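You operate a simulated robot arm through the tools that you are given. There is no shell and no other tool. Be economical: measure what you need, move in short steps, check, and stop when the job is done.

You are at the controls of a simulated two-armed robot. One attempt, no reset.

Task
Take the striped towel from the top of the blue desk and lay it out flat on the top of the games table.
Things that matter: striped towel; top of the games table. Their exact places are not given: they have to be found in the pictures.

Only the result counts: the job must be done as asked and must still hold three seconds after the hand-in. Knocking over, shifting, dropping, spilling or breaking anything else fails it. Flat cloth is picked up by pressing the open fingertips on it (5 to 10 N) and closing them slowly along it; thin cloth reads only 2 to 8 mm in the jaws.

Robot
Two 7-joint arms with two-finger parallel grippers on one trunk, on a base that drives. Base frame: it is fixed to the floor where the robot stands at the start and does not move with it; the origin is under the middle of the robot, x ahead of it, y to its left, z up. Units: m, degrees, N and s.
The left shoulder is at the start at [0.07, 0.134, 1.101], the right one opposite. Places, roughly: top of the games table [-1.9, -0.6, 0.8]. Payload 1.57 kg a hand.
The tool frame of a hand sits at the grasp point between the pads (the TCP): z along the fingers, y along the line on which they close. The tips reach 0.03 m beyond it. Largest opening 0.08 m; finger width 0.017, thickness 0.012; the body of the gripper, 0.04 by 0.082 m, starts 0.08 m behind the TCP.
Orientation is that of the tool frame in the base frame, as a unit quaternion [w, x, y, z]. With the fingers straight down and closing along the base's y, the tool's x points along the base's -x, its y along +y and its z along -z.

Tools
- The arms move only by the tool step_arm. It takes "left_motion", "right_motion" or both (then of equal length, played together; a hand with none holds still); each is a list of rows, each a list of 7 numbers: the shift along the base's x, y, z in m, then the turn, a rotation vector about the base's x, y, z in degrees, then the opening, from 0 (shut) to 1 (fully open). In form: [[tx, ty, tz, wx, wy, wz, fingers], ...]. A call has 1 to 20 rows; each row shifts and turns the commanded pose from where the row before left it. Rows are played at 5 a second. More than 0.05 m and 8.6 degrees between two rows, or a gripper value outside its range, and nothing of the call is played. Where a pose cannot be reached the arm comes as near as it can. A force on the tool above 40 N (or 10 N above the force at the start of the call, whichever is more), or a blocked arm, ends the call early, and 0.2 s more pass. The fingers move at their own pace (about 0.153 m/s each) and stop on an object; they squeeze with about 30 N. The grip force told is the motor's: it shows also when the fingers shut on nothing. Time passes only in rows, and 0.2 s behind the last, so rows that do not move let the fingers close. It gives the time, the measured TCP pose, the force on the tool (base axes), the opening and the grip force at its end, in the units of the frame above (readings bear some noise).
- Cameras (640 x 400 px; columns grow to the right, rows downward): "scene" is now at [0.1296, 0.0057, 1.312]; the picture's right is [0.07, -1.00, 0.00], its down [-0.73, -0.05, -0.69] and it looks along [0.69, 0.05, -0.73] (base axes); focal length 247 px, centre (320, 200). "left" rides on the left gripper at [0.072, 0.007, -0.122] in its tool frame; the picture's right is [-0.09, 1.00, 0.00], its down [-0.84, -0.08, -0.54] and it looks along [-0.54, -0.05, 0.84] (tool axes); focal length 238 px, centre (320, 200). "right" rides on the right gripper at [0.072, -0.007, -0.122] in its tool frame; the picture's right is [0.09, 1.00, 0.00], its down [-0.84, 0.08, -0.54] and it looks along [-0.54, 0.05, 0.84] (tool axes); focal length 238 px, centre (320, 200).
- get_image(camera): a new picture of that camera. It takes no simulated time.
- raise_lower(by): slides the trunk up (or, below 0, down) by that many m; the arms and the scene camera ride with it, the base frame stays. It gives what a move gives, with no picture.
- steer(legs): drives the robot by 1 to 6 legs, each [ahead, left, turn to the left] in m, m and degrees, along the robot's own axes; the way and the turn of a leg run together, so that a leg with both is an arc; at most 1.5 m and 180 degrees a leg. The arms and the cameras ride along, it lands a little off, and it stops where it bumps. It gives what a move gives.
- pan_tilt(pan, tilt): turns the head with the scene camera to pan (to the left, within 86 degrees either way) and tilt (down, from -29 to 69), counted from straight ahead of the robot. It gives what a move gives.
- pixel_to_xyz(camera, pixels): for up to 12 pixels [column, row] of the newest picture of that camera ("zoom" is the newest enlarged one), the place [x, y, z] in the base frame of the surface seen there, good to about 0.002 m. It takes no simulated time.
- close_up(camera, box): a new picture of the part [left, top, right, bottom] of that camera's present view, enlarged. It takes no simulated time.
- job_done(): hands the job in; it is judged then, once.

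Keep the steps short. Do not move on a guess: measure, check each grasp and each placing, and mend mistakes. In all there are 80 turns and 70 pictures (those below and enlarged ones count). Leave the grippers open and the arms clear of the work at the hand-in unless told otherwise, and finish with a single line.

The tools are called after "Request:" as a command line: name --argument value ..., lists and objects as JSON in quotes. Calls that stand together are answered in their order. step_arm: Moves the arms, as the interface text tells. Its arguments: {"type":"object","properties":{"left_motion":{"type":"array","items":{"type":"array","items":{"type":"number"}}},"right_motion":{"type":"array","items":{"type":"array","items":{"type":"number"}}}},"required":[]} The other tools are called the same way: raise_lower (by) slides the trunk up or down; steer (legs) drives the base; pan_tilt (pan, tilt) turns the head that bears the scene camera; get_image (camera) takes a picture; pixel_to_xyz (camera, pixels) gives the place of the surface under pixels of a picture; close_up (camera, box) takes an enlarged picture of a part of a camera's view; job_done () hands the job in.

At the start:

```text
time_s: 0.0
left_eef_pos: [0.477, 0.2519, 1.0403]
left_ee_rot: [0.0, -0.001, 1.0, 0.0]
left_contact_force: [-0.4, 0.3, -0.1]
left_width: 0.0802
left_finger_force: 0.1
right_eef_pos: [0.4483, -0.1668, 1.0397]
right_ee_rot: [0.0, 0.001, 1.0, -0.001]
right_contact_force: [0.7, 0.3, 1.0]
right_width: 0.0799
right_finger_force: 0.2
trunk travel left (down, up): [-0.675, 0.265]
robot x, y, heading: [-0.0002, -0.0014, 0.0]
head pan, tilt: [3.8, 46.6]
```

scene: 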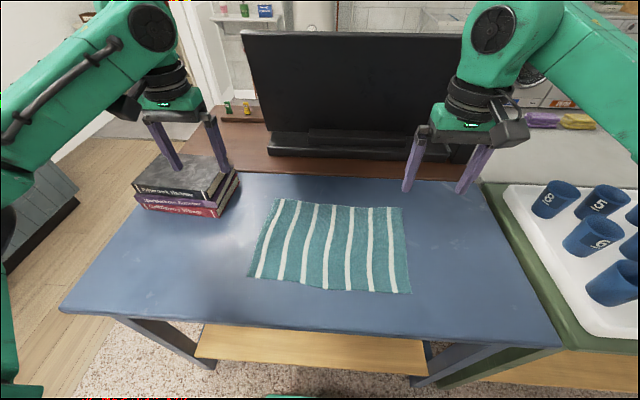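
right: 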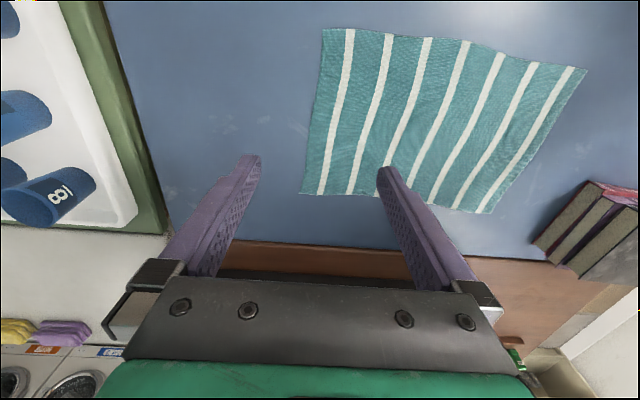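
left: 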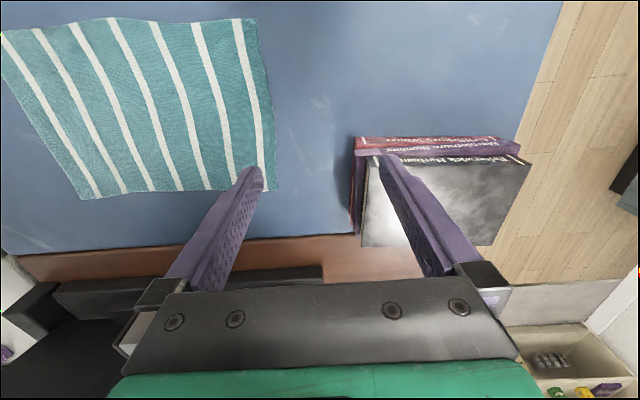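

The striped towel lies on the blue desk, with corners near (277,199), (401,207), (411,292) and (249,275). I'll measure them, and the desk edges too.

Request:
pixel_to_xyz --camera "scene" --pixels '[[278, 201], [400, 209], [408, 290], [251, 274], [330, 245], [340, 206], [325, 286], [63, 308], [558, 345], [300, 325], [400, 180], [230, 180]]'

Request:
pan_tilt --pan -80 --tilt 25

Request:
get_image --camera "scene"

```text
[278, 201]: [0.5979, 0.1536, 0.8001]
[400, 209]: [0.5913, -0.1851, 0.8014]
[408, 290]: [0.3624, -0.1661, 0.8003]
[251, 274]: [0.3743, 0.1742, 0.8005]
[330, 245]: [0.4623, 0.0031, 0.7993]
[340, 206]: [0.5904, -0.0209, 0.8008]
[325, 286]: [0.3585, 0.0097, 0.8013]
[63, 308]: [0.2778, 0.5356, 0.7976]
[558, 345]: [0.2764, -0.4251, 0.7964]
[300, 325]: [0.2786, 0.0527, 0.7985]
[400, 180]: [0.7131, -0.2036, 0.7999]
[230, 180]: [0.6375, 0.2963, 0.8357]
```

```text
time_s: 1.6
left_eef_pos: [0.4771, 0.2502, 1.0403]
left_ee_rot: [0.0, -0.001, 1.0, 0.0]
left_contact_force: [-0.5, 0.1, 0.0]
left_width: 0.08
left_finger_force: 0.2
right_eef_pos: [0.4471, -0.1687, 1.0398]
right_ee_rot: [-0.001, 0.001, 1.0, 0.001]
right_contact_force: [0.4, 0.7, 0.0]
right_width: 0.0798
right_finger_force: 0.1
trunk travel left (down, up): [-0.675, 0.265]
robot x, y, heading: [0.0025, 0.0041, 0.0]
head pan, tilt: [-80.0, 25.0]
```

```text
66 pictures are left
```

scene: 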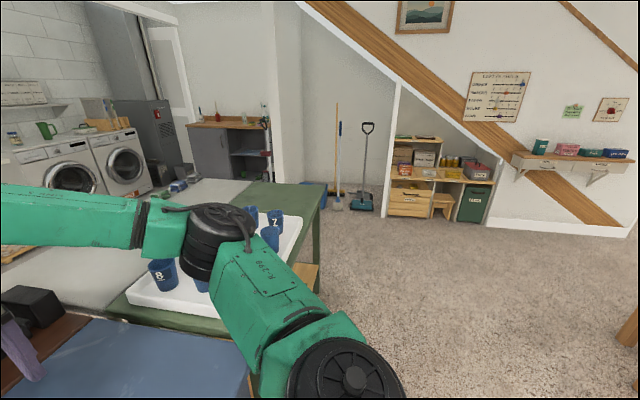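

The towel is about 0.34 by 0.23 m at z≈0.80, with its near edge at x≈0.36–0.37. I'll take both near corners, one per hand, fingers closing along the edge. First I'll move both hands above them, half open.

Request:
step_arm --left_motion '[[-0.0158, -0.0178, -0.03, 0, 0, 0, 0.5], [-0.0158, -0.0178, -0.03, 0, 0, 0, 0.5], [-0.0158, -0.0178, -0.03, 0, 0, 0, 0.5], [-0.0158, -0.0178, -0.03, 0, 0, 0, 0.5], [-0.0158, -0.0178, -0.03, 0, 0, 0, 0.5], [-0.0158, -0.0178, -0.03, 0, 0, 0, 0.5], [0, 0, 0, 0, 0, 0, 0.5]]' --right_motion '[[-0.0125, 0.0055, -0.03, 0, 0, 0, 0.5], [-0.0125, 0.0055, -0.03, 0, 0, 0, 0.5], [-0.0125, 0.0055, -0.03, 0, 0, 0, 0.5], [-0.0125, 0.0055, -0.03, 0, 0, 0, 0.5], [-0.0125, 0.0055, -0.03, 0, 0, 0, 0.5], [-0.0125, 0.0055, -0.03, 0, 0, 0, 0.5], [0, 0, 0, 0, 0, 0, 0.5]]'

Request:
get_image --camera "right"

Request:
get_image --camera "left"

```text
time_s: 3.2
left_eef_pos: [0.3823, 0.145, 0.8583]
left_ee_rot: [0.0, 0.0, 1.0, 0.0]
left_contact_force: [-0.3, 0.8, 1.0]
left_width: 0.04
left_finger_force: 0.0
right_eef_pos: [0.3728, -0.1352, 0.8598]
right_ee_rot: [0.0, 0.002, 1.0, 0.001]
right_contact_force: [0.3, -0.1, 0.1]
right_width: 0.0399
right_finger_force: 0.0
trunk travel left (down, up): [-0.675, 0.265]
robot x, y, heading: [0.0019, -0.0052, -0.2]
head pan, tilt: [-80.0, 25.0]
```

```text
65 pictures are left
```

right: 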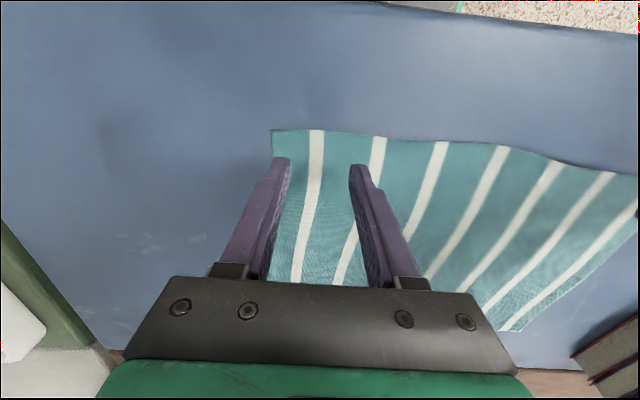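

```text
64 pictures are left
```

left: 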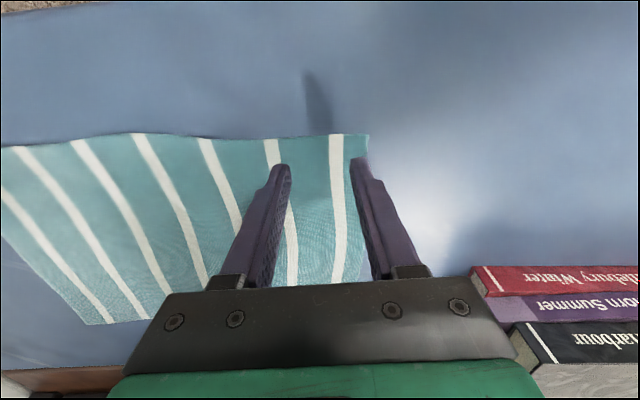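

The edge is just beyond the fingertips and the outer fingers sit right at the corners. I'll shift both hands 12 mm inward and go down to near contact.

Request:
step_arm --left_motion '[[0, -0.012, -0.01, 0, 0, 0, 0.5], [0, 0, -0.01, 0, 0, 0, 0.5], [0, 0, -0.006, 0, 0, 0, 0.5], [0, 0, -0.003, 0, 0, 0, 0.5], [0, 0, 0, 0, 0, 0, 0.5]]' --right_motion '[[0, 0.012, -0.01, 0, 0, 0, 0.5], [0, 0, -0.01, 0, 0, 0, 0.5], [0, 0, -0.006, 0, 0, 0, 0.5], [0, 0, -0.003, 0, 0, 0, 0.5], [0, 0, 0, 0, 0, 0, 0.5]]'

```text
time_s: 4.4
left_eef_pos: [0.3822, 0.1332, 0.8301]
left_ee_rot: [0.001, -0.001, 1.0, 0.0]
left_contact_force: [1.3, 0.6, 8.2]
left_width: 0.0401
left_finger_force: 0.1
right_eef_pos: [0.3733, -0.1236, 0.8324]
right_ee_rot: [-0.001, 0.001, 1.0, 0.0]
right_contact_force: [-0.6, -0.3, 0.4]
right_width: 0.04
right_finger_force: 0.1
trunk travel left (down, up): [-0.675, 0.265]
robot x, y, heading: [0.0007, 0.0017, 0.2]
head pan, tilt: [-80.0, 25.0]
```

The left hand presses at 8 N. The right isn't touching yet, so I'll lower it in small steps.

Request:
step_arm --right_motion '[[0, 0, -0.002, 0, 0, 0, 0.5], [0, 0, -0.001, 0, 0, 0, 0.5], [0, 0, 0, 0, 0, 0, 0.5]]'

```text
time_s: 5.2
left_eef_pos: [0.3807, 0.1337, 0.832]
left_ee_rot: [0.001, -0.002, 1.0, 0.001]
left_contact_force: [-0.2, -0.1, 1.6]
left_width: 0.0401
left_finger_force: 0.0
right_eef_pos: [0.3714, -0.1226, 0.8327]
right_ee_rot: [0.004, 0.001, 1.0, 0.001]
right_contact_force: [4.2, -5.8, 35.1]
right_width: 0.0398
right_finger_force: 0.1
trunk travel left (down, up): [-0.675, 0.265]
robot x, y, heading: [-0.0023, -0.0014, 0.0]
head pan, tilt: [-80.0, 25.0]
```

The right hand presses too hard (35 N) and the left only 1.6 N, so I'll back off the right and lower the left slightly.

Request:
step_arm --left_motion '[[0, 0, 0, 0, 0, 0, 0.5], [0, 0, 0, 0, 0, 0, 0.5]]' --right_motion '[[0, 0, -0.0005, 0, 0, 0, 0.5], [0, 0, 0, 0, 0, 0, 0.5]]'

```text
time_s: 5.7
left_eef_pos: [0.3803, 0.1347, 0.8311]
left_ee_rot: [0.002, -0.001, 1.0, 0.0]
left_contact_force: [0.1, 0.5, 4.4]
left_width: 0.0399
left_finger_force: 0.0
right_eef_pos: [0.3712, -0.1228, 0.8317]
right_ee_rot: [0.005, 0.0, 1.0, 0.002]
right_contact_force: [-2.6, -1.4, 16.1]
right_width: 0.0399
right_finger_force: 0.0
trunk travel left (down, up): [-0.675, 0.265]
robot x, y, heading: [0.0014, -0.0011, -0.3]
head pan, tilt: [-80.0, 25.0]
stopped in row 2 (right hand): the force on the tool passed its limit (the readings are from after the stop); the commanded pose is now the measured one
```

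The right hand reads 16 N and I want about 8, so I'll raise it slightly and lower the left a touch.

Request:
step_arm --left_motion '[[0, 0, -0.0003, 0, 0, 0, 0.5], [0, 0, 0, 0, 0, 0, 0.5]]' --right_motion '[[0, 0, 0.0004, 0, 0, 0, 0.5], [0, 0, 0, 0, 0, 0, 0.5]]'

```text
time_s: 6.3
left_eef_pos: [0.3806, 0.1345, 0.8309]
left_ee_rot: [0.001, -0.001, 1.0, 0.001]
left_contact_force: [1.7, -0.3, 4.2]
left_width: 0.04
left_finger_force: 0.1
right_eef_pos: [0.3724, -0.1231, 0.8318]
right_ee_rot: [0.005, 0.001, 1.0, 0.001]
right_contact_force: [-2.6, -1.2, 19.9]
right_width: 0.0404
right_finger_force: 0.0
trunk travel left (down, up): [-0.675, 0.265]
robot x, y, heading: [0.0026, 0.0002, 0.1]
head pan, tilt: [-80.0, 25.0]
```

Request:
step_arm --left_motion '[[0, 0, -0.0007, 0, 0, 0, 0.5], [0, 0, 0, 0, 0, 0, 0.5]]' --right_motion '[[0, 0, 0.001, 0, 0, 0, 0.5], [0, 0, 0, 0, 0, 0, 0.5]]'

```text
time_s: 6.9
left_eef_pos: [0.3801, 0.1349, 0.8321]
left_ee_rot: [0.002, -0.002, 1.0, 0.0]
left_contact_force: [-2.1, 0.5, 18.8]
left_width: 0.0401
left_finger_force: 0.0
right_eef_pos: [0.3716, -0.1221, 0.8312]
right_ee_rot: [0.004, 0.001, 1.0, 0.0]
right_contact_force: [1.4, 0.9, 3.8]
right_width: 0.04
right_finger_force: 0.1
trunk travel left (down, up): [-0.675, 0.265]
robot x, y, heading: [-0.0003, 0.0013, 0.2]
head pan, tilt: [-80.0, 25.0]
```

Stiffness is about 18 N/mm, so this is a fine trim on both hands.

Request:
step_arm --left_motion '[[0, 0, 0.0005, 0, 0, 0, 0.5], [0, 0, 0, 0, 0, 0, 0.5]]' --right_motion '[[0, 0, -0.0002, 0, 0, 0, 0.5], [0, 0, 0, 0, 0, 0, 0.5]]'

```text
time_s: 7.5
left_eef_pos: [0.3802, 0.1344, 0.8324]
left_ee_rot: [0.001, -0.001, 1.0, 0.0]
left_contact_force: [-2.9, 0.4, 18.2]
left_width: 0.0401
left_finger_force: 0.0
right_eef_pos: [0.3728, -0.1222, 0.8309]
right_ee_rot: [0.005, 0.0, 1.0, 0.002]
right_contact_force: [0.2, 0.0, 5.4]
right_width: 0.0401
right_finger_force: 0.1
trunk travel left (down, up): [-0.675, 0.265]
robot x, y, heading: [0.0017, 0.0003, 0.1]
head pan, tilt: [-80.0, 25.0]
```

The right is good at 5 N. I'll ease the left by another 0.5 mm and close both slowly.

Request:
step_arm --left_motion '[[0, 0, 0.0005, 0, 0, 0, 0.5], [0, 0, 0, 0, 0, 0, 0.45], [0, 0, 0, 0, 0, 0, 0.4], [0, 0, 0, 0, 0, 0, 0.35], [0, 0, 0, 0, 0, 0, 0.3], [0, 0, 0, 0, 0, 0, 0.25], [0, 0, 0, 0, 0, 0, 0.2], [0, 0, 0, 0, 0, 0, 0.15], [0, 0, 0, 0, 0, 0, 0.1], [0, 0, 0, 0, 0, 0, 0.05], [0, 0, 0, 0, 0, 0, 0], [0, 0, 0, 0, 0, 0, 0]]' --right_motion '[[0, 0, 0, 0, 0, 0, 0.5], [0, 0, 0, 0, 0, 0, 0.45], [0, 0, 0, 0, 0, 0, 0.4], [0, 0, 0, 0, 0, 0, 0.35], [0, 0, 0, 0, 0, 0, 0.3], [0, 0, 0, 0, 0, 0, 0.25], [0, 0, 0, 0, 0, 0, 0.2], [0, 0, 0, 0, 0, 0, 0.15], [0, 0, 0, 0, 0, 0, 0.1], [0, 0, 0, 0, 0, 0, 0.05], [0, 0, 0, 0, 0, 0, 0], [0, 0, 0, 0, 0, 0, 0]]'

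Request:
get_image --camera "right"

Request:
get_image --camera "left"

```text
time_s: 10.1
left_eef_pos: [0.3804, 0.1332, 0.8316]
left_ee_rot: [0.001, 0.0, 1.0, 0.0]
left_contact_force: [-0.1, -1.1, 7.3]
left_width: 0.0025
left_finger_force: 24.3
right_eef_pos: [0.3732, -0.1233, 0.8315]
right_ee_rot: [0.005, 0.002, 1.0, 0.001]
right_contact_force: [-0.4, -0.6, 12.4]
right_width: 0.0
right_finger_force: 21.3
trunk travel left (down, up): [-0.675, 0.265]
robot x, y, heading: [0.0034, 0.0009, -0.1]
head pan, tilt: [-80.0, 25.0]
```

```text
63 pictures are left
```

right: 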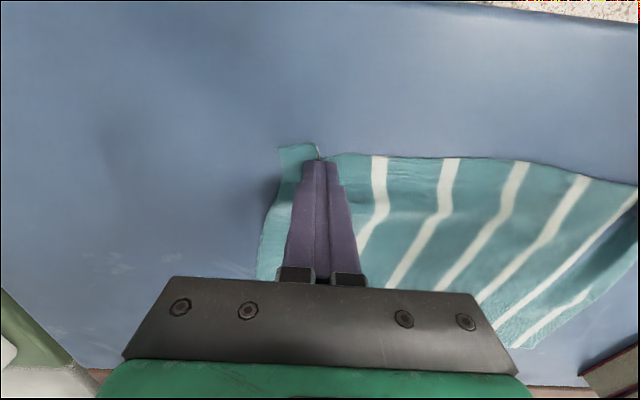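

```text
62 pictures are left
```

left: 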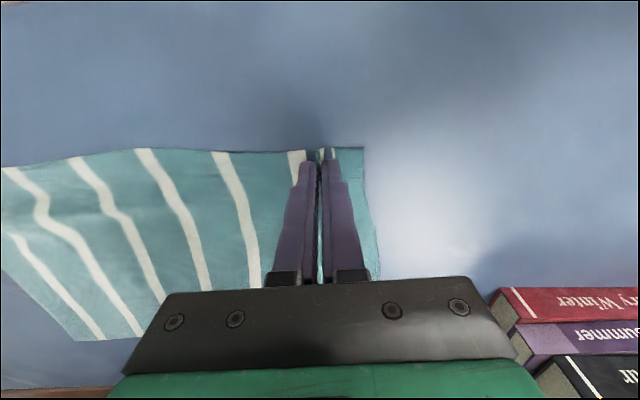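

The left jaws hold cloth (2.5 mm). The right reads 0, so I'll lift both 3 cm to check.

Request:
step_arm --left_motion '[[0, 0, 0.01, 0, 0, 0, 0], [0, 0, 0.01, 0, 0, 0, 0], [0, 0, 0.01, 0, 0, 0, 0]]' --right_motion '[[0, 0, 0.01, 0, 0, 0, 0], [0, 0, 0.01, 0, 0, 0, 0], [0, 0, 0.01, 0, 0, 0, 0]]'

Request:
get_image --camera "right"

Request:
get_image --camera "left"

```text
time_s: 10.9
left_eef_pos: [0.3835, 0.1344, 0.8613]
left_ee_rot: [-0.001, -0.001, 1.0, 0.0]
left_contact_force: [0.1, -0.9, -0.5]
left_width: 0.0025
left_finger_force: 23.4
right_eef_pos: [0.3765, -0.1229, 0.8603]
right_ee_rot: [0.002, 0.002, 1.0, 0.001]
right_contact_force: [-0.5, -1.1, 0.4]
right_width: 0.0
right_finger_force: 21.0
trunk travel left (down, up): [-0.675, 0.265]
robot x, y, heading: [-0.0001, 0.0, 0.1]
head pan, tilt: [-80.0, 25.0]
```

```text
61 pictures are left
```

right: 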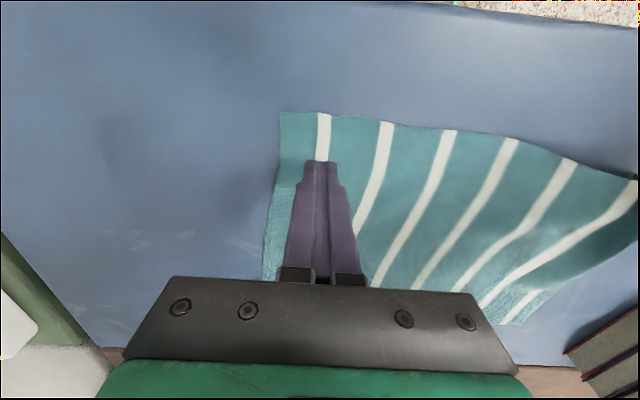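

```text
60 pictures are left
```

left: 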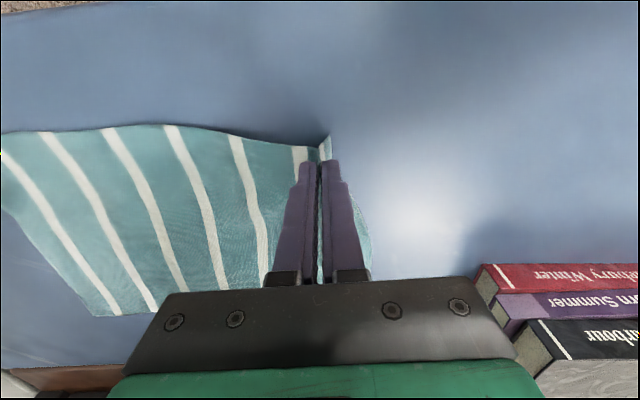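

The left holds its corner and the right slipped off. I'll lower the left 2 cm, open the right for another try, and re-measure the corner.

Request:
step_arm --left_motion '[[0, 0, -0.01, 0, 0, 0, 0], [0, 0, -0.01, 0, 0, 0, 0], [0, 0, 0, 0, 0, 0, 0]]' --right_motion '[[0, 0, 0, 0, 0, 0, 0.2], [0, 0, 0, 0, 0, 0, 0.55], [0, 0, 0, 0, 0, 0, 0.55]]'

Request:
get_image --camera "right"

Request:
pixel_to_xyz --camera "right" --pixels '[[283, 115], [330, 117], [385, 125], [272, 220]]'

```text
time_s: 11.7
left_eef_pos: [0.3829, 0.1344, 0.8411]
left_ee_rot: [-0.001, -0.001, 1.0, 0.0]
left_contact_force: [-0.9, -0.7, -0.6]
left_width: 0.0026
left_finger_force: 24.1
right_eef_pos: [0.3754, -0.1219, 0.8603]
right_ee_rot: [0.004, 0.001, 1.0, 0.001]
right_contact_force: [-0.6, -0.2, -0.7]
right_width: 0.0441
right_finger_force: 0.0
trunk travel left (down, up): [-0.675, 0.265]
robot x, y, heading: [0.0012, -0.0044, 0.1]
head pan, tilt: [-80.0, 25.0]
```

```text
59 pictures are left
```

right: 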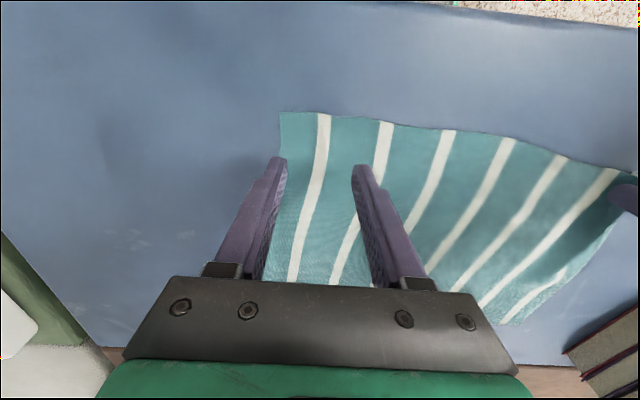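

```text
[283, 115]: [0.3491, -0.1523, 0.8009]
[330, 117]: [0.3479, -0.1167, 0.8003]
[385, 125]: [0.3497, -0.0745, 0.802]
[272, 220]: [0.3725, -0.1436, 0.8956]
```

The corner is now at about (0.349, -0.153). I'll move the right hand to (0.362, -0.115) and lower it to just above the surface.

Request:
step_arm --right_motion '[[-0.013, 0.007, -0.01, 0, 0, 0, 0.5], [0, 0, -0.01, 0, 0, 0, 0.5], [0, 0, -0.007, 0, 0, 0, 0.5], [0, 0, -0.001, 0, 0, 0, 0.5], [0, 0, 0, 0, 0, 0, 0.5]]'

```text
time_s: 12.9
left_eef_pos: [0.3836, 0.1352, 0.8406]
left_ee_rot: [-0.001, 0.0, 1.0, -0.001]
left_contact_force: [-0.2, 0.8, -0.3]
left_width: 0.0023
left_finger_force: 24.0
right_eef_pos: [0.361, -0.117, 0.8323]
right_ee_rot: [0.003, 0.001, 1.0, 0.001]
right_contact_force: [-0.2, -0.3, 0.5]
right_width: 0.0402
right_finger_force: 0.1
trunk travel left (down, up): [-0.675, 0.265]
robot x, y, heading: [0.0017, 0.0005, 0.2]
head pan, tilt: [-80.0, 25.0]
```

Request:
step_arm --right_motion '[[0, 0, -0.001, 0, 0, 0, 0.5], [0, 0, 0, 0, 0, 0, 0.5]]'

```text
time_s: 13.5
left_eef_pos: [0.3836, 0.1341, 0.8418]
left_ee_rot: [-0.001, 0.0, 1.0, 0.0]
left_contact_force: [0.6, -0.7, 0.3]
left_width: 0.0024
left_finger_force: 23.9
right_eef_pos: [0.3607, -0.1161, 0.8314]
right_ee_rot: [0.004, 0.002, 1.0, 0.001]
right_contact_force: [-0.8, 0.1, -0.8]
right_width: 0.0403
right_finger_force: 0.1
trunk travel left (down, up): [-0.675, 0.265]
robot x, y, heading: [0.001, 0.0014, -0.0]
head pan, tilt: [-80.0, 25.0]
```

Request:
step_arm --right_motion '[[0, 0, -0.0008, 0, 0, 0, 0.5], [0, 0, 0, 0, 0, 0, 0.5]]'

```text
time_s: 14.1
left_eef_pos: [0.3831, 0.133, 0.8404]
left_ee_rot: [0.0, -0.001, 1.0, 0.0]
left_contact_force: [0.1, -0.1, 0.3]
left_width: 0.0025
left_finger_force: 24.5
right_eef_pos: [0.3612, -0.1158, 0.8314]
right_ee_rot: [0.003, 0.001, 1.0, 0.001]
right_contact_force: [0.7, -0.6, 3.7]
right_width: 0.0401
right_finger_force: 0.1
trunk travel left (down, up): [-0.675, 0.265]
robot x, y, heading: [0.0005, 0.0014, -0.4]
head pan, tilt: [-80.0, 25.0]
```

It touches at 3.7 N. I'll press slightly more and close more slowly.

Request:
step_arm --right_motion '[[0, 0, -0.0003, 0, 0, 0, 0.5], [0, 0, 0, 0, 0, 0, 0.47], [0, 0, 0, 0, 0, 0, 0.44], [0, 0, 0, 0, 0, 0, 0.41], [0, 0, 0, 0, 0, 0, 0.38], [0, 0, 0, 0, 0, 0, 0.35], [0, 0, 0, 0, 0, 0, 0.32], [0, 0, 0, 0, 0, 0, 0.29], [0, 0, 0, 0, 0, 0, 0.26], [0, 0, 0, 0, 0, 0, 0.23], [0, 0, 0, 0, 0, 0, 0.2], [0, 0, 0, 0, 0, 0, 0.17], [0, 0, 0, 0, 0, 0, 0.14], [0, 0, 0, 0, 0, 0, 0.11], [0, 0, 0, 0, 0, 0, 0.08], [0, 0, 0, 0, 0, 0, 0.05], [0, 0, 0, 0, 0, 0, 0.02], [0, 0, 0, 0, 0, 0, 0], [0, 0, 0, 0, 0, 0, 0]]'

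Request:
get_image --camera "right"

```text
time_s: 18.1
left_eef_pos: [0.3815, 0.134, 0.8417]
left_ee_rot: [0.0, -0.001, 1.0, 0.0]
left_contact_force: [-0.2, -1.8, -0.9]
left_width: 0.0024
left_finger_force: 24.0
right_eef_pos: [0.3606, -0.1173, 0.8323]
right_ee_rot: [0.004, 0.002, 1.0, 0.001]
right_contact_force: [3.7, -1.0, 24.5]
right_width: 0.0
right_finger_force: 21.6
trunk travel left (down, up): [-0.675, 0.265]
robot x, y, heading: [-0.0001, -0.0015, -0.1]
head pan, tilt: [-80.0, 25.0]
```

```text
58 pictures are left
```

right: 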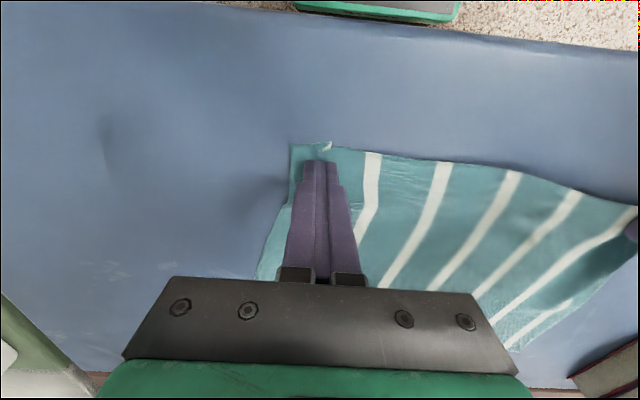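

The right jaws missed again: width 0, with the force climbing to 24 N as it closed. I'll reopen and re-press lightly, rising a little near the end of the close.

Request:
step_arm --right_motion '[[0, 0, 0.01, 0, 0, 0, 0], [0, 0, 0.01, 0, 0, 0, 0.3], [0, 0, 0, 0, 0, 0, 0.6], [0, 0, 0, 0, 0, 0, 0.6]]'

Request:
get_image --camera "right"

Request:
pixel_to_xyz --camera "right" --pixels '[[288, 128], [330, 132], [385, 140]]'

```text
time_s: 19.1
left_eef_pos: [0.3822, 0.1352, 0.8402]
left_ee_rot: [-0.001, 0.0, 1.0, -0.001]
left_contact_force: [0.3, 0.4, -0.4]
left_width: 0.0025
left_finger_force: 24.2
right_eef_pos: [0.3595, -0.1153, 0.8513]
right_ee_rot: [0.003, 0.002, 1.0, 0.0]
right_contact_force: [0.2, 0.6, 0.0]
right_width: 0.0481
right_finger_force: 0.2
trunk travel left (down, up): [-0.675, 0.265]
robot x, y, heading: [0.0005, -0.0003, -0.1]
head pan, tilt: [-80.0, 25.0]
```

```text
57 pictures are left
```

right: 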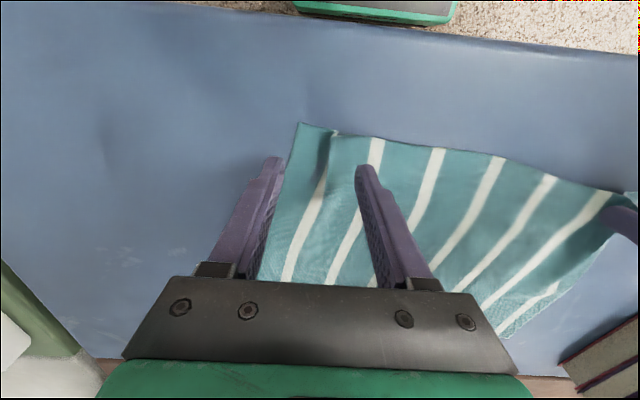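

```text
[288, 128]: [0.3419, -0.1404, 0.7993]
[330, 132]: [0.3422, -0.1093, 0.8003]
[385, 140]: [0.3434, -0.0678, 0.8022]
```

A small ridge of cloth remains near (330,135). I'll straddle it at y≈-0.105, x≈0.356, and lower to light contact.

Request:
step_arm --right_motion '[[-0.004, 0.01, -0.009, 0, 0, 0, 0.5], [0, 0, -0.007, 0, 0, 0, 0.5], [0, 0, -0.0025, 0, 0, 0, 0.5], [0, 0, 0, 0, 0, 0, 0.5]]'

Request:
get_image --camera "right"

```text
time_s: 20.1
left_eef_pos: [0.3828, 0.135, 0.8415]
left_ee_rot: [0.0, -0.001, 1.0, -0.001]
left_contact_force: [0.0, 0.1, 0.0]
left_width: 0.0025
left_finger_force: 23.7
right_eef_pos: [0.3567, -0.1068, 0.8324]
right_ee_rot: [0.003, 0.001, 1.0, 0.001]
right_contact_force: [-0.4, 0.2, 0.1]
right_width: 0.0402
right_finger_force: 0.0
trunk travel left (down, up): [-0.675, 0.265]
robot x, y, heading: [-0.0003, -0.0003, 0.1]
head pan, tilt: [-80.0, 25.0]
```

```text
56 pictures are left
```

right: 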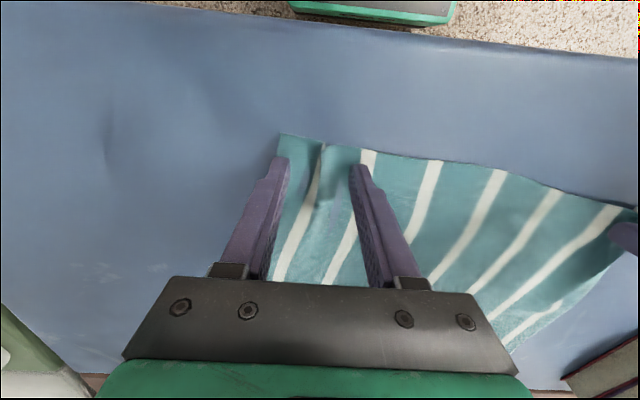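

The ridge is between the fingers. I'll nudge 4 mm inward so the outer finger is fully on the cloth, then press.

Request:
step_arm --right_motion '[[0, 0.005, 0, 0, 0, 0, 0.5], [0, 0, -0.0015, 0, 0, 0, 0.5], [0, 0, 0, 0, 0, 0, 0.5]]'

```text
time_s: 20.9
left_eef_pos: [0.3824, 0.1345, 0.8417]
left_ee_rot: [-0.001, -0.001, 1.0, 0.0]
left_contact_force: [0.0, -0.1, -0.3]
left_width: 0.0024
left_finger_force: 24.3
right_eef_pos: [0.3568, -0.1005, 0.8319]
right_ee_rot: [0.003, 0.001, 1.0, 0.0]
right_contact_force: [-0.3, -0.1, 2.4]
right_width: 0.0398
right_finger_force: 0.1
trunk travel left (down, up): [-0.675, 0.265]
robot x, y, heading: [-0.001, -0.0029, 0.2]
head pan, tilt: [-80.0, 25.0]
```

Contact is 2.4 N. I'll add a little pressure, close part way, and read the force.

Request:
step_arm --right_motion '[[0, 0, -0.0003, 0, 0, 0, 0.5], [0, 0, 0, 0, 0, 0, 0.45], [0, 0, 0, 0, 0, 0, 0.4], [0, 0, 0, 0, 0, 0, 0.35], [0, 0, 0, 0, 0, 0, 0.3], [0, 0, 0, 0, 0, 0, 0.25], [0, 0, 0, 0, 0, 0, 0.2]]'

Request:
get_image --camera "right"

```text
time_s: 22.5
left_eef_pos: [0.3816, 0.1349, 0.8409]
left_ee_rot: [0.0, -0.001, 1.0, -0.001]
left_contact_force: [-1.0, -0.4, 0.3]
left_width: 0.0027
left_finger_force: 24.0
right_eef_pos: [0.3565, -0.1001, 0.8326]
right_ee_rot: [0.004, 0.001, 1.0, 0.001]
right_contact_force: [-0.1, 0.4, 9.7]
right_width: 0.014
right_finger_force: 0.1
trunk travel left (down, up): [-0.675, 0.265]
robot x, y, heading: [-0.001, 0.0003, -0.0]
head pan, tilt: [-80.0, 25.0]
```

```text
55 pictures are left
```

right: 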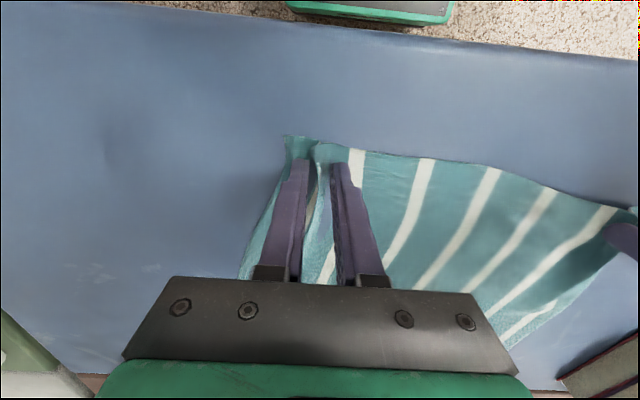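

A good ridge stands between the fingers at (318,170), with 9.7 N on the tips. I'll finish closing, rising very slightly.

Request:
step_arm --right_motion '[[0, 0, 0.0002, 0, 0, 0, 0.15], [0, 0, 0.0002, 0, 0, 0, 0.1], [0, 0, 0, 0, 0, 0, 0.05], [0, 0, 0, 0, 0, 0, 0], [0, 0, 0, 0, 0, 0, 0], [0, 0, 0, 0, 0, 0, 0]]'

Request:
get_image --camera "right"

```text
time_s: 23.9
left_eef_pos: [0.3819, 0.1342, 0.8404]
left_ee_rot: [0.0, 0.0, 1.0, -0.001]
left_contact_force: [-0.2, 0.8, -1.2]
left_width: 0.0026
left_finger_force: 24.2
right_eef_pos: [0.3569, -0.1009, 0.8322]
right_ee_rot: [0.004, 0.001, 1.0, 0.001]
right_contact_force: [-1.5, 0.1, 3.6]
right_width: 0.0025
right_finger_force: 23.7
trunk travel left (down, up): [-0.675, 0.265]
robot x, y, heading: [-0.0, 0.0004, 0.3]
head pan, tilt: [-80.0, 25.0]
```

```text
54 pictures are left
```

right: 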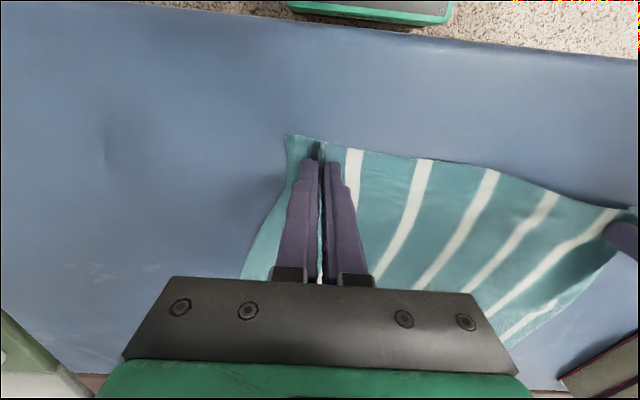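

Both jaws now read 2.5 mm. I'll lift 10 cm with the arms, then raise the trunk.

Request:
step_arm --left_motion '[[0, 0, 0.012, 0, 0, 0, 0], [0, 0, 0.022, 0, 0, 0, 0], [0, 0, 0.022, 0, 0, 0, 0], [0, 0, 0.022, 0, 0, 0, 0], [0, 0, 0.022, 0, 0, 0, 0]]' --right_motion '[[0.005, 0, 0.02, 0, 0, 0, 0], [0.005, 0, 0.022, 0, 0, 0, 0], [0.005, 0, 0.022, 0, 0, 0, 0], [0.005, 0, 0.022, 0, 0, 0, 0], [0.005, 0, 0.022, 0, 0, 0, 0]]'

Request:
raise_lower --by 0.24

Request:
pan_tilt --pan 0 --tilt 50

Request:
get_image --camera "scene"

```text
time_s: 25.1
left_eef_pos: [0.3829, 0.1324, 0.9411]
left_ee_rot: [-0.001, 0.0, 1.0, 0.0]
left_contact_force: [0.9, 0.3, -0.1]
left_width: 0.0025
left_finger_force: 23.7
right_eef_pos: [0.3821, -0.0997, 0.938]
right_ee_rot: [0.003, 0.001, 1.0, 0.001]
right_contact_force: [-0.1, 0.4, 0.3]
right_width: 0.0022
right_finger_force: 24.1
trunk travel left (down, up): [-0.675, 0.265]
robot x, y, heading: [0.0009, 0.0017, 0.0]
head pan, tilt: [-80.0, 25.0]
```

```text
time_s: 27.6
left_eef_pos: [0.3836, 0.1335, 1.1801]
left_ee_rot: [-0.001, -0.001, 1.0, 0.0]
left_contact_force: [0.1, -0.7, -0.2]
left_width: 0.0024
left_finger_force: 24.0
right_eef_pos: [0.3832, -0.0988, 1.1788]
right_ee_rot: [0.003, 0.0, 1.0, 0.001]
right_contact_force: [0.1, 0.9, 0.7]
right_width: 0.0024
right_finger_force: 23.7
trunk travel left (down, up): [-0.915, 0.025]
robot x, y, heading: [-0.0, -0.0014, 0.1]
head pan, tilt: [-80.0, 25.0]
```

```text
time_s: 29.1
left_eef_pos: [0.3831, 0.1343, 1.1792]
left_ee_rot: [-0.001, -0.001, 1.0, 0.0]
left_contact_force: [-0.6, 0.5, 0.1]
left_width: 0.0025
left_finger_force: 24.0
right_eef_pos: [0.382, -0.0997, 1.1786]
right_ee_rot: [0.003, 0.001, 1.0, 0.0]
right_contact_force: [-0.1, 0.1, 0.2]
right_width: 0.0024
right_finger_force: 23.4
trunk travel left (down, up): [-0.915, 0.025]
robot x, y, heading: [-0.0021, -0.0009, -0.2]
head pan, tilt: [0.0, 50.0]
```

```text
53 pictures are left
```

scene: 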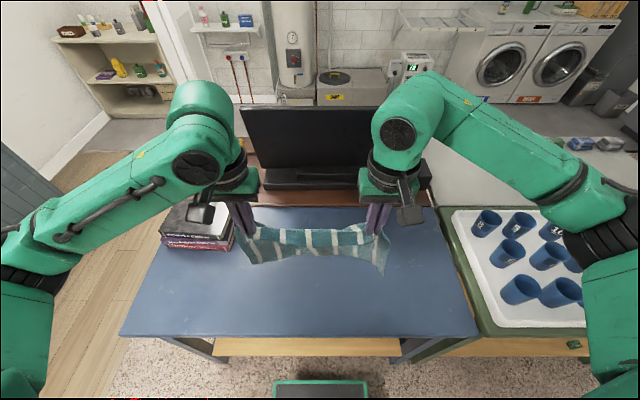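

The towel hangs cleanly from both hands. Before backing away I'll look both ways.

Request:
pan_tilt --pan -86 --tilt 30

Request:
get_image --camera "scene"

Request:
pan_tilt --pan 86 --tilt 30

Request:
get_image --camera "scene"

```text
time_s: 30.8
left_eef_pos: [0.3842, 0.1337, 1.1795]
left_ee_rot: [0.0, 0.0, 1.0, 0.0]
left_contact_force: [-1.0, -1.2, -0.3]
left_width: 0.0026
left_finger_force: 23.7
right_eef_pos: [0.3827, -0.0997, 1.1781]
right_ee_rot: [0.003, 0.001, 1.0, 0.001]
right_contact_force: [1.4, -0.1, 0.0]
right_width: 0.0024
right_finger_force: 24.0
trunk travel left (down, up): [-0.915, 0.025]
robot x, y, heading: [-0.0012, 0.0018, 0.1]
head pan, tilt: [-85.9, 30.0]
```

```text
52 pictures are left
```

scene: 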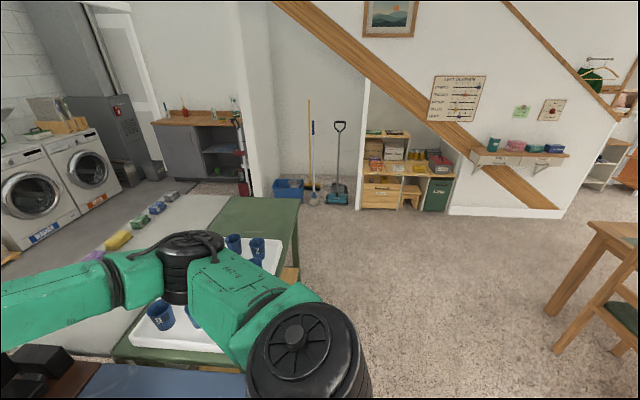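

```text
time_s: 33.4
left_eef_pos: [0.3836, 0.134, 1.1796]
left_ee_rot: [-0.001, -0.001, 1.0, 0.0]
left_contact_force: [-0.8, 0.0, -0.1]
left_width: 0.0024
left_finger_force: 24.3
right_eef_pos: [0.3831, -0.1, 1.1772]
right_ee_rot: [0.003, 0.001, 1.0, 0.001]
right_contact_force: [-0.3, -0.4, 0.2]
right_width: 0.0024
right_finger_force: 23.5
trunk travel left (down, up): [-0.915, 0.025]
robot x, y, heading: [0.0011, -0.0018, -0.1]
head pan, tilt: [85.9, 30.0]
```

```text
51 pictures are left
```

scene: 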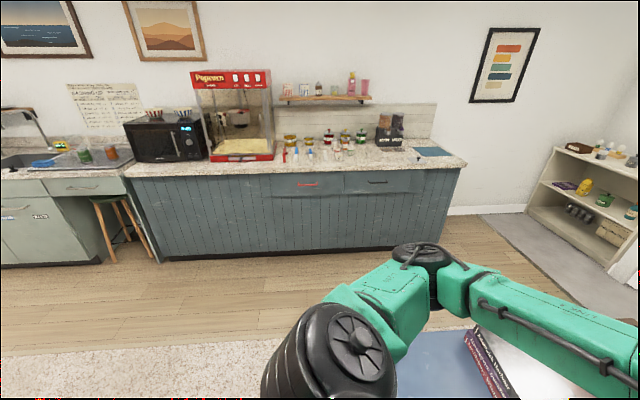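

Both sides near the robot are clear. The wooden table sits behind to the right. I'll back up 0.35 m and turn left 150°, then look.

Request:
steer --legs '[[-0.35, 0, 0], [0, 0, 150]]'

Request:
pan_tilt --pan 20 --tilt 30

Request:
get_image --camera "scene"

```text
time_s: 41.7
left_eef_pos: [-0.7427, 0.0882, 1.1798]
left_ee_rot: [0.0, 0.962, -0.273, 0.001]
left_contact_force: [-0.3, 0.5, -0.3]
left_width: 0.0024
left_finger_force: 24.3
right_eef_pos: [-0.619, 0.2869, 1.1782]
right_ee_rot: [0.0, 0.962, -0.275, -0.003]
right_contact_force: [-0.2, 0.5, 0.4]
right_width: 0.0024
right_finger_force: 24.0
trunk travel left (down, up): [-0.915, 0.025]
robot x, y, heading: [-0.3459, -0.0008, 148.3]
head pan, tilt: [85.9, 30.0]
```

```text
time_s: 43.1
left_eef_pos: [-0.743, 0.0879, 1.1802]
left_ee_rot: [0.0, 0.962, -0.274, 0.001]
left_contact_force: [-0.9, -0.6, 0.0]
left_width: 0.0024
left_finger_force: 23.9
right_eef_pos: [-0.6202, 0.2863, 1.1777]
right_ee_rot: [0.0, 0.962, -0.274, -0.003]
right_contact_force: [-0.9, 0.1, 0.3]
right_width: 0.0025
right_finger_force: 24.2
trunk travel left (down, up): [-0.915, 0.025]
robot x, y, heading: [-0.3467, -0.0003, 148.1]
head pan, tilt: [20.0, 30.0]
```

```text
50 pictures are left
```

scene: 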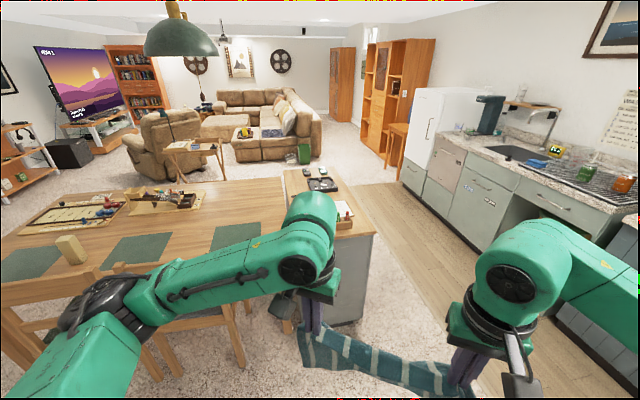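

This is the games table, with placemats, game boards, chairs on the near side and a hanging lamp. I'll zoom in and measure.

Request:
pixel_to_xyz --camera "scene" --pixels '[[20, 258], [135, 250], [235, 237], [70, 250], [275, 250], [285, 178], [150, 197], [80, 212], [300, 200], [180, 45], [230, 200], [60, 275]]'

Request:
close_up --camera "scene" --box '[0, 150, 380, 390]'

```text
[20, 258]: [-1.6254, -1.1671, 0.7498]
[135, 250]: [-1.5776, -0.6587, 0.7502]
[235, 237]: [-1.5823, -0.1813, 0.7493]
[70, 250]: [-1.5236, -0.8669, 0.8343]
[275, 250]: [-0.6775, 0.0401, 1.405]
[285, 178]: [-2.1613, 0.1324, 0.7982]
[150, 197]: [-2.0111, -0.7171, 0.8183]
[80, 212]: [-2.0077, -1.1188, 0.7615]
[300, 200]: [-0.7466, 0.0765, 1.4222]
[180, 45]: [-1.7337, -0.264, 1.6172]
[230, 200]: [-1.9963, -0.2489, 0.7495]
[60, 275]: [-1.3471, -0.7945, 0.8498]
```

```text
1.67 times, centred on (190, 270) of scene
```

zoom: 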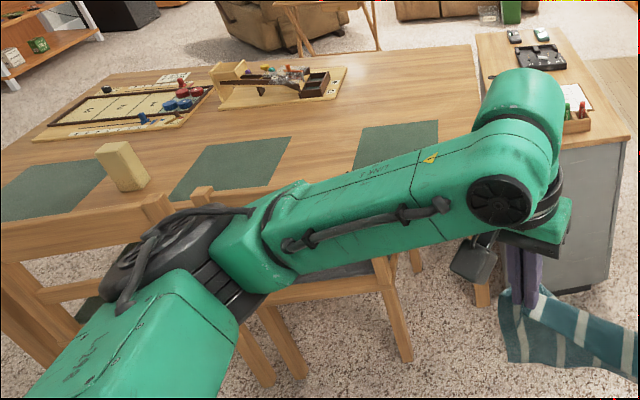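

The table top is at z=0.75. The free area seems to be behind the right placemat. I'll measure the edges, the cabinet and the room behind the table.

Request:
pixel_to_xyz --camera "scene" --pixels '[[282, 181], [262, 240], [212, 250], [220, 225], [200, 200], [340, 175], [350, 330], [368, 238], [340, 170], [195, 145], [215, 185], [255, 160]]'

Request:
pan_tilt --pan 30 --tilt 15

Request:
get_image --camera "scene"

```text
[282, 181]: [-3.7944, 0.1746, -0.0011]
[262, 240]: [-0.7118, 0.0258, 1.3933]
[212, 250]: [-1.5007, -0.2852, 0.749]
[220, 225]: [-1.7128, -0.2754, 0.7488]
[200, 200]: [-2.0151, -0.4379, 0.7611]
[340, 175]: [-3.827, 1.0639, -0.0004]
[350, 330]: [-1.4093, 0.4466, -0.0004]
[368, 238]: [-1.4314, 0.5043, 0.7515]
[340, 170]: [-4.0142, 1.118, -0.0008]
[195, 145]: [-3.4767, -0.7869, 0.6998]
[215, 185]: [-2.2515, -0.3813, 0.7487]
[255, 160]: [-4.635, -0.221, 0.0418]
```

```text
time_s: 43.9
left_eef_pos: [-0.7426, 0.0878, 1.1801]
left_ee_rot: [0.001, 0.962, -0.273, 0.0]
left_contact_force: [0.1, -0.5, -0.5]
left_width: 0.0027
left_finger_force: 24.0
right_eef_pos: [-0.6194, 0.2862, 1.1775]
right_ee_rot: [0.0, 0.962, -0.274, -0.003]
right_contact_force: [0.1, -0.2, 0.0]
right_width: 0.0027
right_finger_force: 23.9
trunk travel left (down, up): [-0.915, 0.025]
robot x, y, heading: [-0.3493, 0.0032, 148.4]
head pan, tilt: [30.0, 15.0]
```

```text
48 pictures are left
```

scene: 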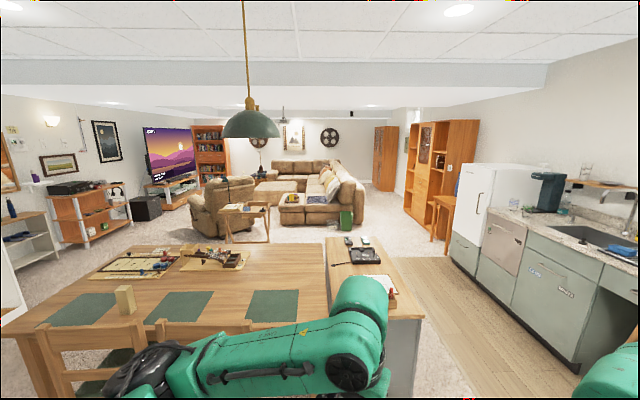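

Request:
pixel_to_xyz --camera "scene" --pixels '[[322, 245], [270, 246], [230, 247], [330, 241], [372, 240], [425, 316], [330, 318], [320, 280], [245, 243], [555, 350], [455, 255], [268, 240]]'

Request:
close_up --camera "scene" --box '[60, 160, 460, 400]'

```text
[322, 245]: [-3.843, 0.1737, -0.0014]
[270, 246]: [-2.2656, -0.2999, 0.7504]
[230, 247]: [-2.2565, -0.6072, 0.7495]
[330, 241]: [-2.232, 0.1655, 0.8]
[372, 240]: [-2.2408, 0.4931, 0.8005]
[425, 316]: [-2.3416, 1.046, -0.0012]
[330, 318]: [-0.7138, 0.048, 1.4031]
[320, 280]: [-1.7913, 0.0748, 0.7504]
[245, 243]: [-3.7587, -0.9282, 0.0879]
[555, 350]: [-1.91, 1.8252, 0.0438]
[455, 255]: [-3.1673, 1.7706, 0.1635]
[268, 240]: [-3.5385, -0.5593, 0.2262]
```

```text
1.60 times, centred on (260, 280) of scene
```

zoom: 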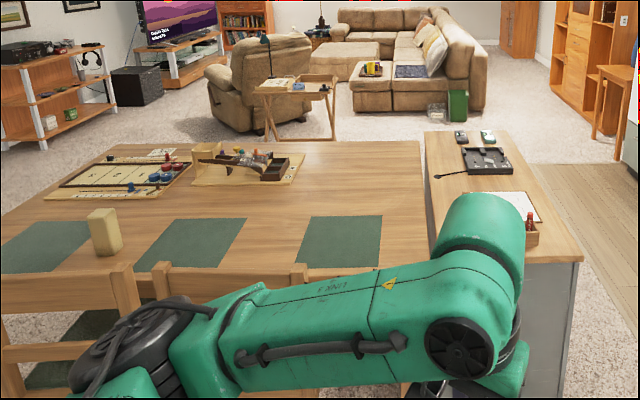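

I now have the layout:

| Object | Extent |
|---|---|
| Table far edge | x≈-2.27 |
| Table right edge | y≈0.1 |
| Cabinet | y 0.13–0.52, x -2.25 to -1.43 |
| Free table patch | x -2.25 to -1.75, y -0.4 to 0.08 |

The chairs block the near side, so I'll go round through the kitchen gap at y≈1.05 and approach from the far side.

Request:
steer --legs '[[0, 0, 31.7], [0, -1.05, 0], [1.2, 0, 0]]'

Request:
pan_tilt --pan 25 --tilt 35

Request:
get_image --camera "scene"

```text
time_s: 56.6
left_eef_pos: [-1.9297, 0.9744, 1.18]
left_ee_rot: [0.001, 1.0, -0.014, 0.0]
left_contact_force: [-0.1, 0.8, -0.4]
left_width: 0.0026
left_finger_force: 23.7
right_eef_pos: [-1.9232, 1.2081, 1.1792]
right_ee_rot: [0.0, 1.0, -0.016, -0.004]
right_contact_force: [-0.8, -0.4, -0.5]
right_width: 0.0025
right_finger_force: 24.3
trunk travel left (down, up): [-0.915, 0.025]
robot x, y, heading: [-1.5458, 1.0972, 178.3]
head pan, tilt: [30.0, 15.0]
```

```text
time_s: 57.5
left_eef_pos: [-1.9315, 0.974, 1.1792]
left_ee_rot: [0.0, 1.0, -0.015, 0.001]
left_contact_force: [0.3, 0.5, -0.6]
left_width: 0.0024
left_finger_force: 24.0
right_eef_pos: [-1.9247, 1.2066, 1.1785]
right_ee_rot: [0.0, 1.0, -0.016, -0.003]
right_contact_force: [-0.9, -0.8, 0.4]
right_width: 0.0027
right_finger_force: 23.5
trunk travel left (down, up): [-0.915, 0.025]
robot x, y, heading: [-1.5433, 1.099, 178.5]
head pan, tilt: [25.0, 35.0]
```

```text
46 pictures are left
```

scene: 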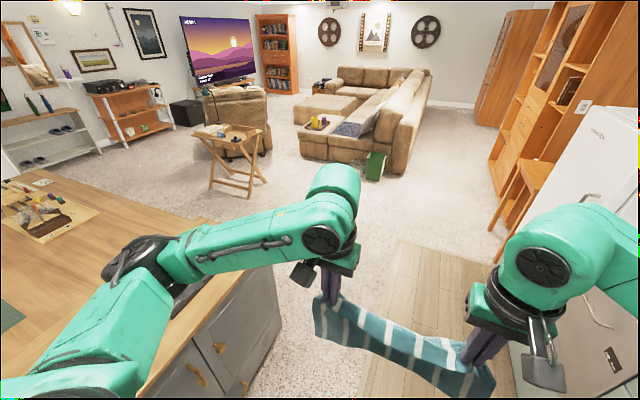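

The way is clear. I'll check the distance to the folding tray table and the sofa before going behind.

Request:
pixel_to_xyz --camera "scene" --pixels '[[210, 194], [250, 200], [262, 165], [225, 148], [320, 155], [260, 300]]'

Request:
steer --legs '[[1.3, 0, 1.5], [0, 0, 90], [0, 0, 90]]'

Request:
pan_tilt --pan -45 --tilt 40

Request:
get_image --camera "scene"

```text
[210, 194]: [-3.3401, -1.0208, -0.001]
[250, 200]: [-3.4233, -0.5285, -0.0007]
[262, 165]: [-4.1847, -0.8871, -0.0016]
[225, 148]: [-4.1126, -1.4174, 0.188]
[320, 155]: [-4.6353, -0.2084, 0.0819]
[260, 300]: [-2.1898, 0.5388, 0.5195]
```

```text
time_s: 71.3
left_eef_pos: [-2.4017, 1.2401, 1.1796]
left_ee_rot: [-0.002, 0.027, 1.0, 0.001]
left_contact_force: [0.5, -0.3, -0.3]
left_width: 0.0028
left_finger_force: 23.3
right_eef_pos: [-2.4158, 1.0063, 1.1781]
right_ee_rot: [0.003, 0.03, 1.0, 0.001]
right_contact_force: [0.1, -0.6, -0.2]
right_width: 0.0024
right_finger_force: 24.1
trunk travel left (down, up): [-0.915, 0.025]
robot x, y, heading: [-2.7898, 1.1244, -3.3]
head pan, tilt: [25.0, 35.0]
```

```text
time_s: 72.7
left_eef_pos: [-2.4011, 1.2405, 1.1794]
left_ee_rot: [0.0, 0.027, 1.0, 0.0]
left_contact_force: [-0.3, -0.8, -1.0]
left_width: 0.0026
left_finger_force: 24.3
right_eef_pos: [-2.4158, 1.0084, 1.1783]
right_ee_rot: [0.003, 0.03, 1.0, 0.0]
right_contact_force: [-0.6, 0.5, 0.4]
right_width: 0.0023
right_finger_force: 24.0
trunk travel left (down, up): [-0.915, 0.025]
robot x, y, heading: [-2.7928, 1.125, -3.3]
head pan, tilt: [-45.0, 40.0]
```

```text
45 pictures are left
```

scene: 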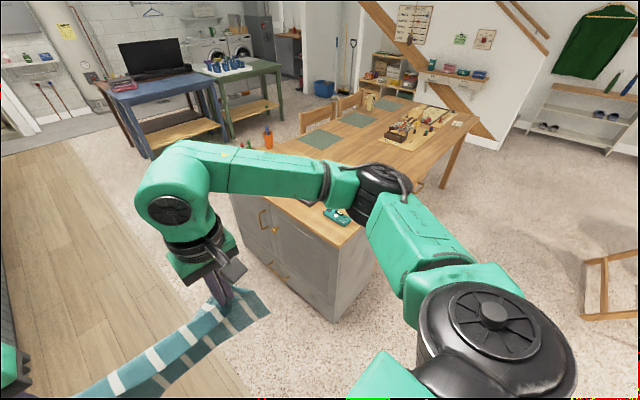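

The towel still hangs from both hands. I'll straighten the heading, then slide right along the far side of the cabinet and table.

Request:
steer --legs '[[0, 0, 3.3], [0, -1.26, 0]]'

Request:
pan_tilt --pan 0 --tilt 50

Request:
get_image --camera "scene"

```text
time_s: 79.6
left_eef_pos: [-2.4153, -0.0127, 1.1795]
left_ee_rot: [-0.001, 0.006, 1.0, -0.001]
left_contact_force: [0.1, -0.3, -0.1]
left_width: 0.0025
left_finger_force: 24.0
right_eef_pos: [-2.4181, -0.2462, 1.1781]
right_ee_rot: [0.003, 0.008, 1.0, 0.001]
right_contact_force: [0.4, -0.7, 0.1]
right_width: 0.0024
right_finger_force: 24.1
trunk travel left (down, up): [-0.915, 0.025]
robot x, y, heading: [-2.7988, -0.1442, -0.6]
head pan, tilt: [-45.0, 40.0]
```

```text
time_s: 80.7
left_eef_pos: [-2.4142, -0.0127, 1.1801]
left_ee_rot: [-0.001, 0.005, 1.0, -0.001]
left_contact_force: [-0.3, 0.3, -0.8]
left_width: 0.0026
left_finger_force: 23.4
right_eef_pos: [-2.4188, -0.2454, 1.1787]
right_ee_rot: [0.003, 0.008, 1.0, 0.001]
right_contact_force: [0.1, -0.1, -0.1]
right_width: 0.0023
right_finger_force: 24.3
trunk travel left (down, up): [-0.915, 0.025]
robot x, y, heading: [-2.8003, -0.1428, -0.8]
head pan, tilt: [0.0, 50.0]
```

```text
44 pictures are left
```

scene: 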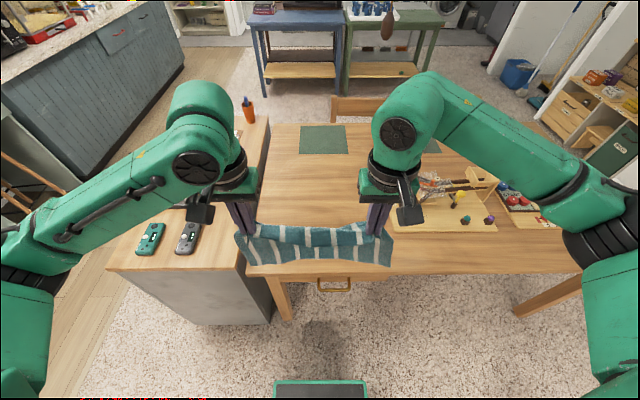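

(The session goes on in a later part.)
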